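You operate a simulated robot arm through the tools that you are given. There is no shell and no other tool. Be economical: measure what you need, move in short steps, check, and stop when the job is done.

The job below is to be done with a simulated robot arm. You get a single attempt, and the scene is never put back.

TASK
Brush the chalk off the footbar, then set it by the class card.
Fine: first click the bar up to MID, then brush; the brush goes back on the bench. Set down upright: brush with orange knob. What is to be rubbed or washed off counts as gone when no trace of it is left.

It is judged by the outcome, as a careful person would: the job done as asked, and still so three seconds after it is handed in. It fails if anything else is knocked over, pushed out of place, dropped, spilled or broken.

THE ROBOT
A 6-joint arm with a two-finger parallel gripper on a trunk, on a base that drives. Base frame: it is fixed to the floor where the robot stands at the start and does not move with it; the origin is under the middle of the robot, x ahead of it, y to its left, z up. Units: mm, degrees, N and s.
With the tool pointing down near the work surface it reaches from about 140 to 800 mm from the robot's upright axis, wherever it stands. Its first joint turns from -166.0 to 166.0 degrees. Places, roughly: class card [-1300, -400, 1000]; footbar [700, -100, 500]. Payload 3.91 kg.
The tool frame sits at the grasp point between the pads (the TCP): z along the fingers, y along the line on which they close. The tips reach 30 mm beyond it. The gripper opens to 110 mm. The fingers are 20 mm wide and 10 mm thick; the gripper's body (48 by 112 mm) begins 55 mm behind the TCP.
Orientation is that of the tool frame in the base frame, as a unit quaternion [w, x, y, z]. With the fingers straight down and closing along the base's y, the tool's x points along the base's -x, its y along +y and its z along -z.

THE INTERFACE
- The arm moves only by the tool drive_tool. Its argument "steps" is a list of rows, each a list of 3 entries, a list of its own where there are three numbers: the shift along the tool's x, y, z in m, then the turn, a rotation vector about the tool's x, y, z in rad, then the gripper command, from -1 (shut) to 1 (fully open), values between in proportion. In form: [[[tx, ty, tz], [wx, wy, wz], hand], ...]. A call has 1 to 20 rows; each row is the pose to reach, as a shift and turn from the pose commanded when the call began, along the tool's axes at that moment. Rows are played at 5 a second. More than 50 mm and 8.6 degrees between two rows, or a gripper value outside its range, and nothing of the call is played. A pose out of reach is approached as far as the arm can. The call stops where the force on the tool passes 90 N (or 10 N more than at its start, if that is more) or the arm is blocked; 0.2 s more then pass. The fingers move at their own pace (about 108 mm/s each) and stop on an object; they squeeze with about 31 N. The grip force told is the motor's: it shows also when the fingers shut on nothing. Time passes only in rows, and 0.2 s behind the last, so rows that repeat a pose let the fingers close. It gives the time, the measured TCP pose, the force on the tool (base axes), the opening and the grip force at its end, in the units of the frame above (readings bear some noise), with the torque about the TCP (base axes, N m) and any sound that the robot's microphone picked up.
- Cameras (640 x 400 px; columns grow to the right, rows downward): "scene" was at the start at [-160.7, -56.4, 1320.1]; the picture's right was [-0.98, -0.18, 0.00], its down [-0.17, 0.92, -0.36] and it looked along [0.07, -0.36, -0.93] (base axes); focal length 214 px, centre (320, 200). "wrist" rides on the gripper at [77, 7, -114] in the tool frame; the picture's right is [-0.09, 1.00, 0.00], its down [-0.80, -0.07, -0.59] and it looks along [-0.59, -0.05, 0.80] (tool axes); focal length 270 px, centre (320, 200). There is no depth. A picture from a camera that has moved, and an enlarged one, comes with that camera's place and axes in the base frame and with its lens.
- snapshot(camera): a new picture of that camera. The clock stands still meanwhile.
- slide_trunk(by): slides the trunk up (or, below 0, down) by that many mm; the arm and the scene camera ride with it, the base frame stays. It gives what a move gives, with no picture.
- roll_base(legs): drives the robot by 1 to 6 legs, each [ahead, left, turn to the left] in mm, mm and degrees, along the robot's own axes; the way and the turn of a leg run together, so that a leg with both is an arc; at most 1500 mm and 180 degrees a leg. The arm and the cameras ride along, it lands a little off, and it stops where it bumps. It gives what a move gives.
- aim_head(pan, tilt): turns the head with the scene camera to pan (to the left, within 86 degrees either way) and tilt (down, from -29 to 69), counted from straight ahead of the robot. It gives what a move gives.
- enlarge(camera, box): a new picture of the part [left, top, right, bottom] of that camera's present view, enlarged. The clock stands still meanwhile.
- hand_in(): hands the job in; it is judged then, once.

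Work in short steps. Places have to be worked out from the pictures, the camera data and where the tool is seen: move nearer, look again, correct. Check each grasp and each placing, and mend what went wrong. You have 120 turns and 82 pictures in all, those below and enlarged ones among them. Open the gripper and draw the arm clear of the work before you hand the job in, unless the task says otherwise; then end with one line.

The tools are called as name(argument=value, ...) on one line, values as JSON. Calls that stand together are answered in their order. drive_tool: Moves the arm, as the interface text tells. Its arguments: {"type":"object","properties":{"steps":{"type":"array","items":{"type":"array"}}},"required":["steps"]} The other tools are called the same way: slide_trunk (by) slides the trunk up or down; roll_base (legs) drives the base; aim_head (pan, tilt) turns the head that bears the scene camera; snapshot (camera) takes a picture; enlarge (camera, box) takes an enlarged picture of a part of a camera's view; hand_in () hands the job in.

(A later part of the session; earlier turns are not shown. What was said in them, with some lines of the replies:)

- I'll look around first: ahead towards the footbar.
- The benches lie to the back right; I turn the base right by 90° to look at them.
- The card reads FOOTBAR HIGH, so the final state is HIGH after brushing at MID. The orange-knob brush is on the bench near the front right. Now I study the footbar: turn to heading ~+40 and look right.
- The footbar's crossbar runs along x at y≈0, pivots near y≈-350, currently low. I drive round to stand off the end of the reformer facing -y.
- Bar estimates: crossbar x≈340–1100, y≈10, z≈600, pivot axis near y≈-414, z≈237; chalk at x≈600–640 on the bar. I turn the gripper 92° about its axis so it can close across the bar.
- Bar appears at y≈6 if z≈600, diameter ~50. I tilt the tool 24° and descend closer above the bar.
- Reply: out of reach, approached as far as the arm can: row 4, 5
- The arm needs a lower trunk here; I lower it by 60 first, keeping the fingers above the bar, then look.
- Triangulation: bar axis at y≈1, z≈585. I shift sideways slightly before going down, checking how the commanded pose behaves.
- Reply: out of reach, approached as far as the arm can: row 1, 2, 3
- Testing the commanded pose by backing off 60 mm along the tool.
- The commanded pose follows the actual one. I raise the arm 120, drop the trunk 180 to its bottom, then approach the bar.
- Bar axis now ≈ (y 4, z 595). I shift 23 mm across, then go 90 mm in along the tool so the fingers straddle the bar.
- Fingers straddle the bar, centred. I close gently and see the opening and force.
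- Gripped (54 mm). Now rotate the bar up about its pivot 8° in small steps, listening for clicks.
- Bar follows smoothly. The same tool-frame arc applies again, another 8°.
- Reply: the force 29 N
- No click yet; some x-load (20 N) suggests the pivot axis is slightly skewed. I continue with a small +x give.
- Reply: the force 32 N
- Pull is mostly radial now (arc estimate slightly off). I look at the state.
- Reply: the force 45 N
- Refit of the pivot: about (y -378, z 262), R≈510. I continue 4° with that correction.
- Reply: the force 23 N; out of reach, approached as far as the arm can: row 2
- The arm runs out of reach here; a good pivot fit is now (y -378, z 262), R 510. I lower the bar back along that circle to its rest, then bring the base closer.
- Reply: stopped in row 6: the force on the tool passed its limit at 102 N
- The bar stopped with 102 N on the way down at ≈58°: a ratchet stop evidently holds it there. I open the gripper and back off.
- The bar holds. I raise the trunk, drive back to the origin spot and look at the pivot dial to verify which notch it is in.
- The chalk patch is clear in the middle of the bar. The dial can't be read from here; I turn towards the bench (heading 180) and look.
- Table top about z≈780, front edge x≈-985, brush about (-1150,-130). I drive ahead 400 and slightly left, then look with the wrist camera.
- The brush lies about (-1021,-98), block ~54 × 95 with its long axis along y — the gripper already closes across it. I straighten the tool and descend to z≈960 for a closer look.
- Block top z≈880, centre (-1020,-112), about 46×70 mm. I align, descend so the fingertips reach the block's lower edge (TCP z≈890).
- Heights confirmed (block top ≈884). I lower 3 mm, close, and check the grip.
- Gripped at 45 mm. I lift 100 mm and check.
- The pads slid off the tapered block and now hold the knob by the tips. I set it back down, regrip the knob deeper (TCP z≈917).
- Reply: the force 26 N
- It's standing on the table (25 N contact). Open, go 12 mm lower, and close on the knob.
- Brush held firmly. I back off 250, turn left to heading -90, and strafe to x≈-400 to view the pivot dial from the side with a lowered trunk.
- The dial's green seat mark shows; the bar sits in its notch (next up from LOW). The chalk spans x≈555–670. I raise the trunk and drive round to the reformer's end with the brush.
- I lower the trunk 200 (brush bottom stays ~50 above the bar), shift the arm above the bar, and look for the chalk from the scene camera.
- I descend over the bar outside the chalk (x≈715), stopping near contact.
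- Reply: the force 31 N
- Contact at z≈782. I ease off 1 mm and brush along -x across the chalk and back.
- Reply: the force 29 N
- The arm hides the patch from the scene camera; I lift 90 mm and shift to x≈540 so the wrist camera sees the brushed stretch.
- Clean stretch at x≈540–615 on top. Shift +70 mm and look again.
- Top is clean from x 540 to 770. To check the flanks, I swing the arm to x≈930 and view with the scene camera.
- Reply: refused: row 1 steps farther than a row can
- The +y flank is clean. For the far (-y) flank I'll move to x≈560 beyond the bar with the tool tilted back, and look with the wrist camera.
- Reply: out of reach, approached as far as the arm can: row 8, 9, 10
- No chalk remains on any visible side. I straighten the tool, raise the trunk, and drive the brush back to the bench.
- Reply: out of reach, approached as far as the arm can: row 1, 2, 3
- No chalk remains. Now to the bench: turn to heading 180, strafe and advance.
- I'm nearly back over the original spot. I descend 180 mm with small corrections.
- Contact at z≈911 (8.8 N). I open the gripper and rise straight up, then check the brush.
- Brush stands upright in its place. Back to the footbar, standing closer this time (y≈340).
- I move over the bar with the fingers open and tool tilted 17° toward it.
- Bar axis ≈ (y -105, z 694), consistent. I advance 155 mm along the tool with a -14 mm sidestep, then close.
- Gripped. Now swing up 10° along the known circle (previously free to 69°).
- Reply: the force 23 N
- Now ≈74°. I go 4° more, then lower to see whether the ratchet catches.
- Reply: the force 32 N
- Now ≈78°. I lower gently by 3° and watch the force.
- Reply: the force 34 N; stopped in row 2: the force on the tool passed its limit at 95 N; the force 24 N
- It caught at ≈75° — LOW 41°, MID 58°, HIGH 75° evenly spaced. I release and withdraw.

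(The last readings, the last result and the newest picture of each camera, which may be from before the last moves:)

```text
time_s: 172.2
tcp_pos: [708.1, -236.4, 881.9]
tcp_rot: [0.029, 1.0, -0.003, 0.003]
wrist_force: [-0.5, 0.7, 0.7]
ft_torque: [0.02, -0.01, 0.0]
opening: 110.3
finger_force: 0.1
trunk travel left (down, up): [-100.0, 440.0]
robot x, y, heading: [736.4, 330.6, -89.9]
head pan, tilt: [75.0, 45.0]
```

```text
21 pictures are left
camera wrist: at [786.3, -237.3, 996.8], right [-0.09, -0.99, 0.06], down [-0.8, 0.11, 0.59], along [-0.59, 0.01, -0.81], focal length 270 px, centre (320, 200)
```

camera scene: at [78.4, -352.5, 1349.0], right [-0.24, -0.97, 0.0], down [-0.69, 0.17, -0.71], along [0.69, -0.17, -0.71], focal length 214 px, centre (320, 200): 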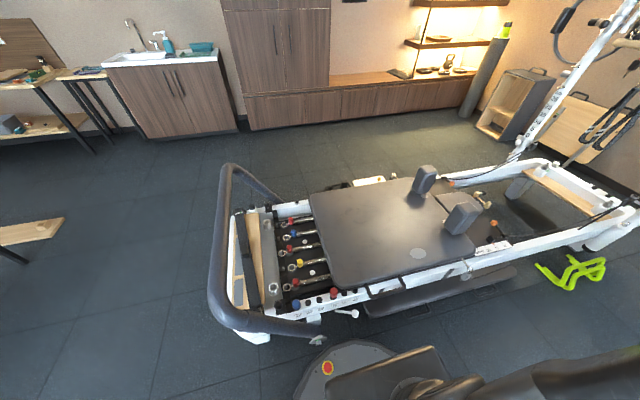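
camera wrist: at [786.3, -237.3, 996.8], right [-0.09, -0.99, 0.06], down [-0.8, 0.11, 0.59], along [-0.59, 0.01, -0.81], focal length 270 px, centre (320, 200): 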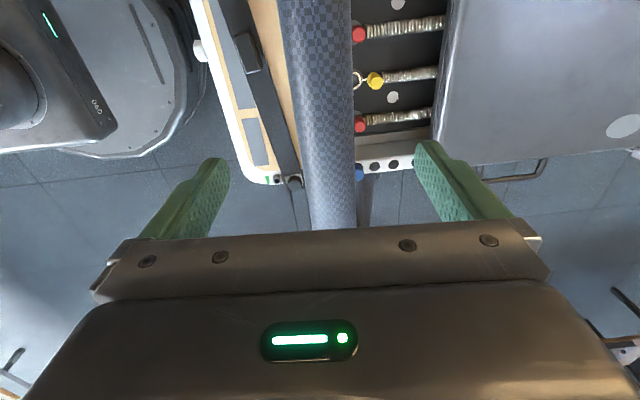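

The bar holds. I raise the trunk, back the robot away, and take a final look at the bar from the side.

slide_trunk(by=180)

roll_base(legs=[[-210, 0, 0], [0, -730, 0], [500, 0, 0]])

aim_head(pan=60, tilt=45)

enlarge(camera="scene", box=[160, 60, 440, 300])

```text
time_s: 174.2
tcp_pos: [708.5, -236.5, 1062.4]
tcp_rot: [0.03, 1.0, -0.002, 0.001]
wrist_force: [-0.6, 0.0, -0.5]
ft_torque: [0.01, -0.03, 0.04]
opening: 109.9
finger_force: 0.0
trunk travel left (down, up): [-280.0, 260.0]
robot x, y, heading: [736.1, 336.2, -90.0]
head pan, tilt: [75.0, 45.0]
```

```text
time_s: 181.9
tcp_pos: [5.0, -532.7, 1061.7]
tcp_rot: [0.03, 1.0, 0.008, 0.002]
wrist_force: [-0.5, -0.5, 0.2]
ft_torque: [-0.01, 0.02, 0.02]
opening: 110.1
finger_force: 0.1
trunk travel left (down, up): [-280.0, 260.0]
robot x, y, heading: [21.0, 37.9, -88.6]
head pan, tilt: [75.0, 45.0]
```

```text
time_s: 182.7
tcp_pos: [5.3, -533.6, 1062.4]
tcp_rot: [0.029, 1.0, 0.008, 0.003]
wrist_force: [0.5, -0.4, -0.9]
ft_torque: [-0.03, 0.0, 0.02]
opening: 110.0
finger_force: 0.1
trunk travel left (down, up): [-280.0, 260.0]
robot x, y, heading: [20.2, 40.0, -88.7]
head pan, tilt: [60.0, 45.0]
```

```text
1.67 times, centred on (300, 180) of scene
camera zoom: at [85.2, 169.4, 1329.0], right [-0.48, -0.88, 0.0], down [-0.62, 0.34, -0.71], along [0.62, -0.34, -0.71], focal length 358 px, centre (353, 233)
```

zoom: 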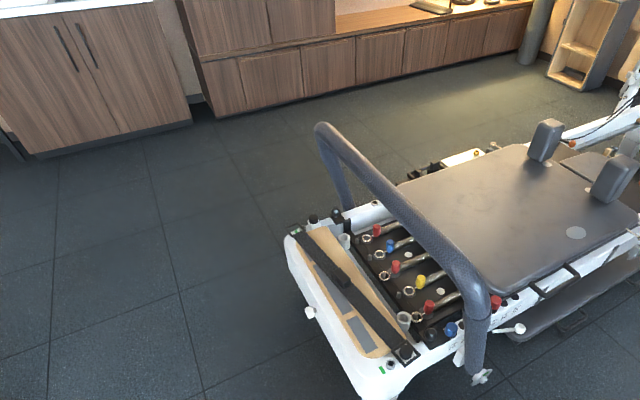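

enlarge(camera="scene", box=[280, 110, 380, 220])

enlarge(camera="scene", box=[350, 250, 400, 300])

```text
3.64 times, centred on (330, 165) of scene
camera zoom: at [85.2, 169.4, 1329.0], right [-0.48, -0.88, 0.0], down [-0.62, 0.34, -0.71], along [0.62, -0.34, -0.71], focal length 780 px, centre (284, 327)
```

zoom: 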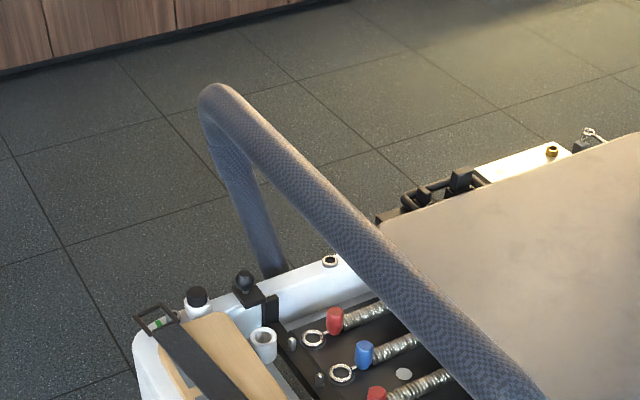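

```text
8.00 times, centred on (375, 275) of scene
camera zoom: at [85.2, 169.4, 1329.0], right [-0.48, -0.88, 0.0], down [-0.62, 0.34, -0.71], along [0.62, -0.34, -0.71], focal length 1716 px, centre (-120, -400)
```

zoom: 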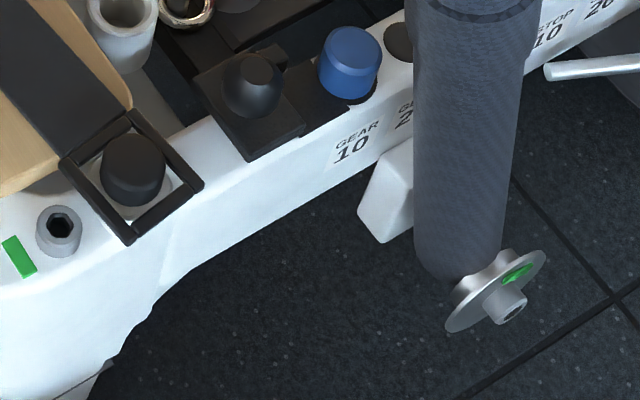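

The bar is clean and seated high, and the brush is upright on the bench. The arm is clear, so I hand in.

hand_in()

```text
The job is handed in.
```

The footbar was clicked up to MID and brushed until no chalk showed in any view. It is now set to HIGH, as the class card says, and the orange-knob brush is back upright in its place on the bench. I took MID and HIGH from where the ratchet caught (about 58° and 75°, evenly spaced above the start at about 41°), because the pivot dial shows no position marks and no clicks were heard.
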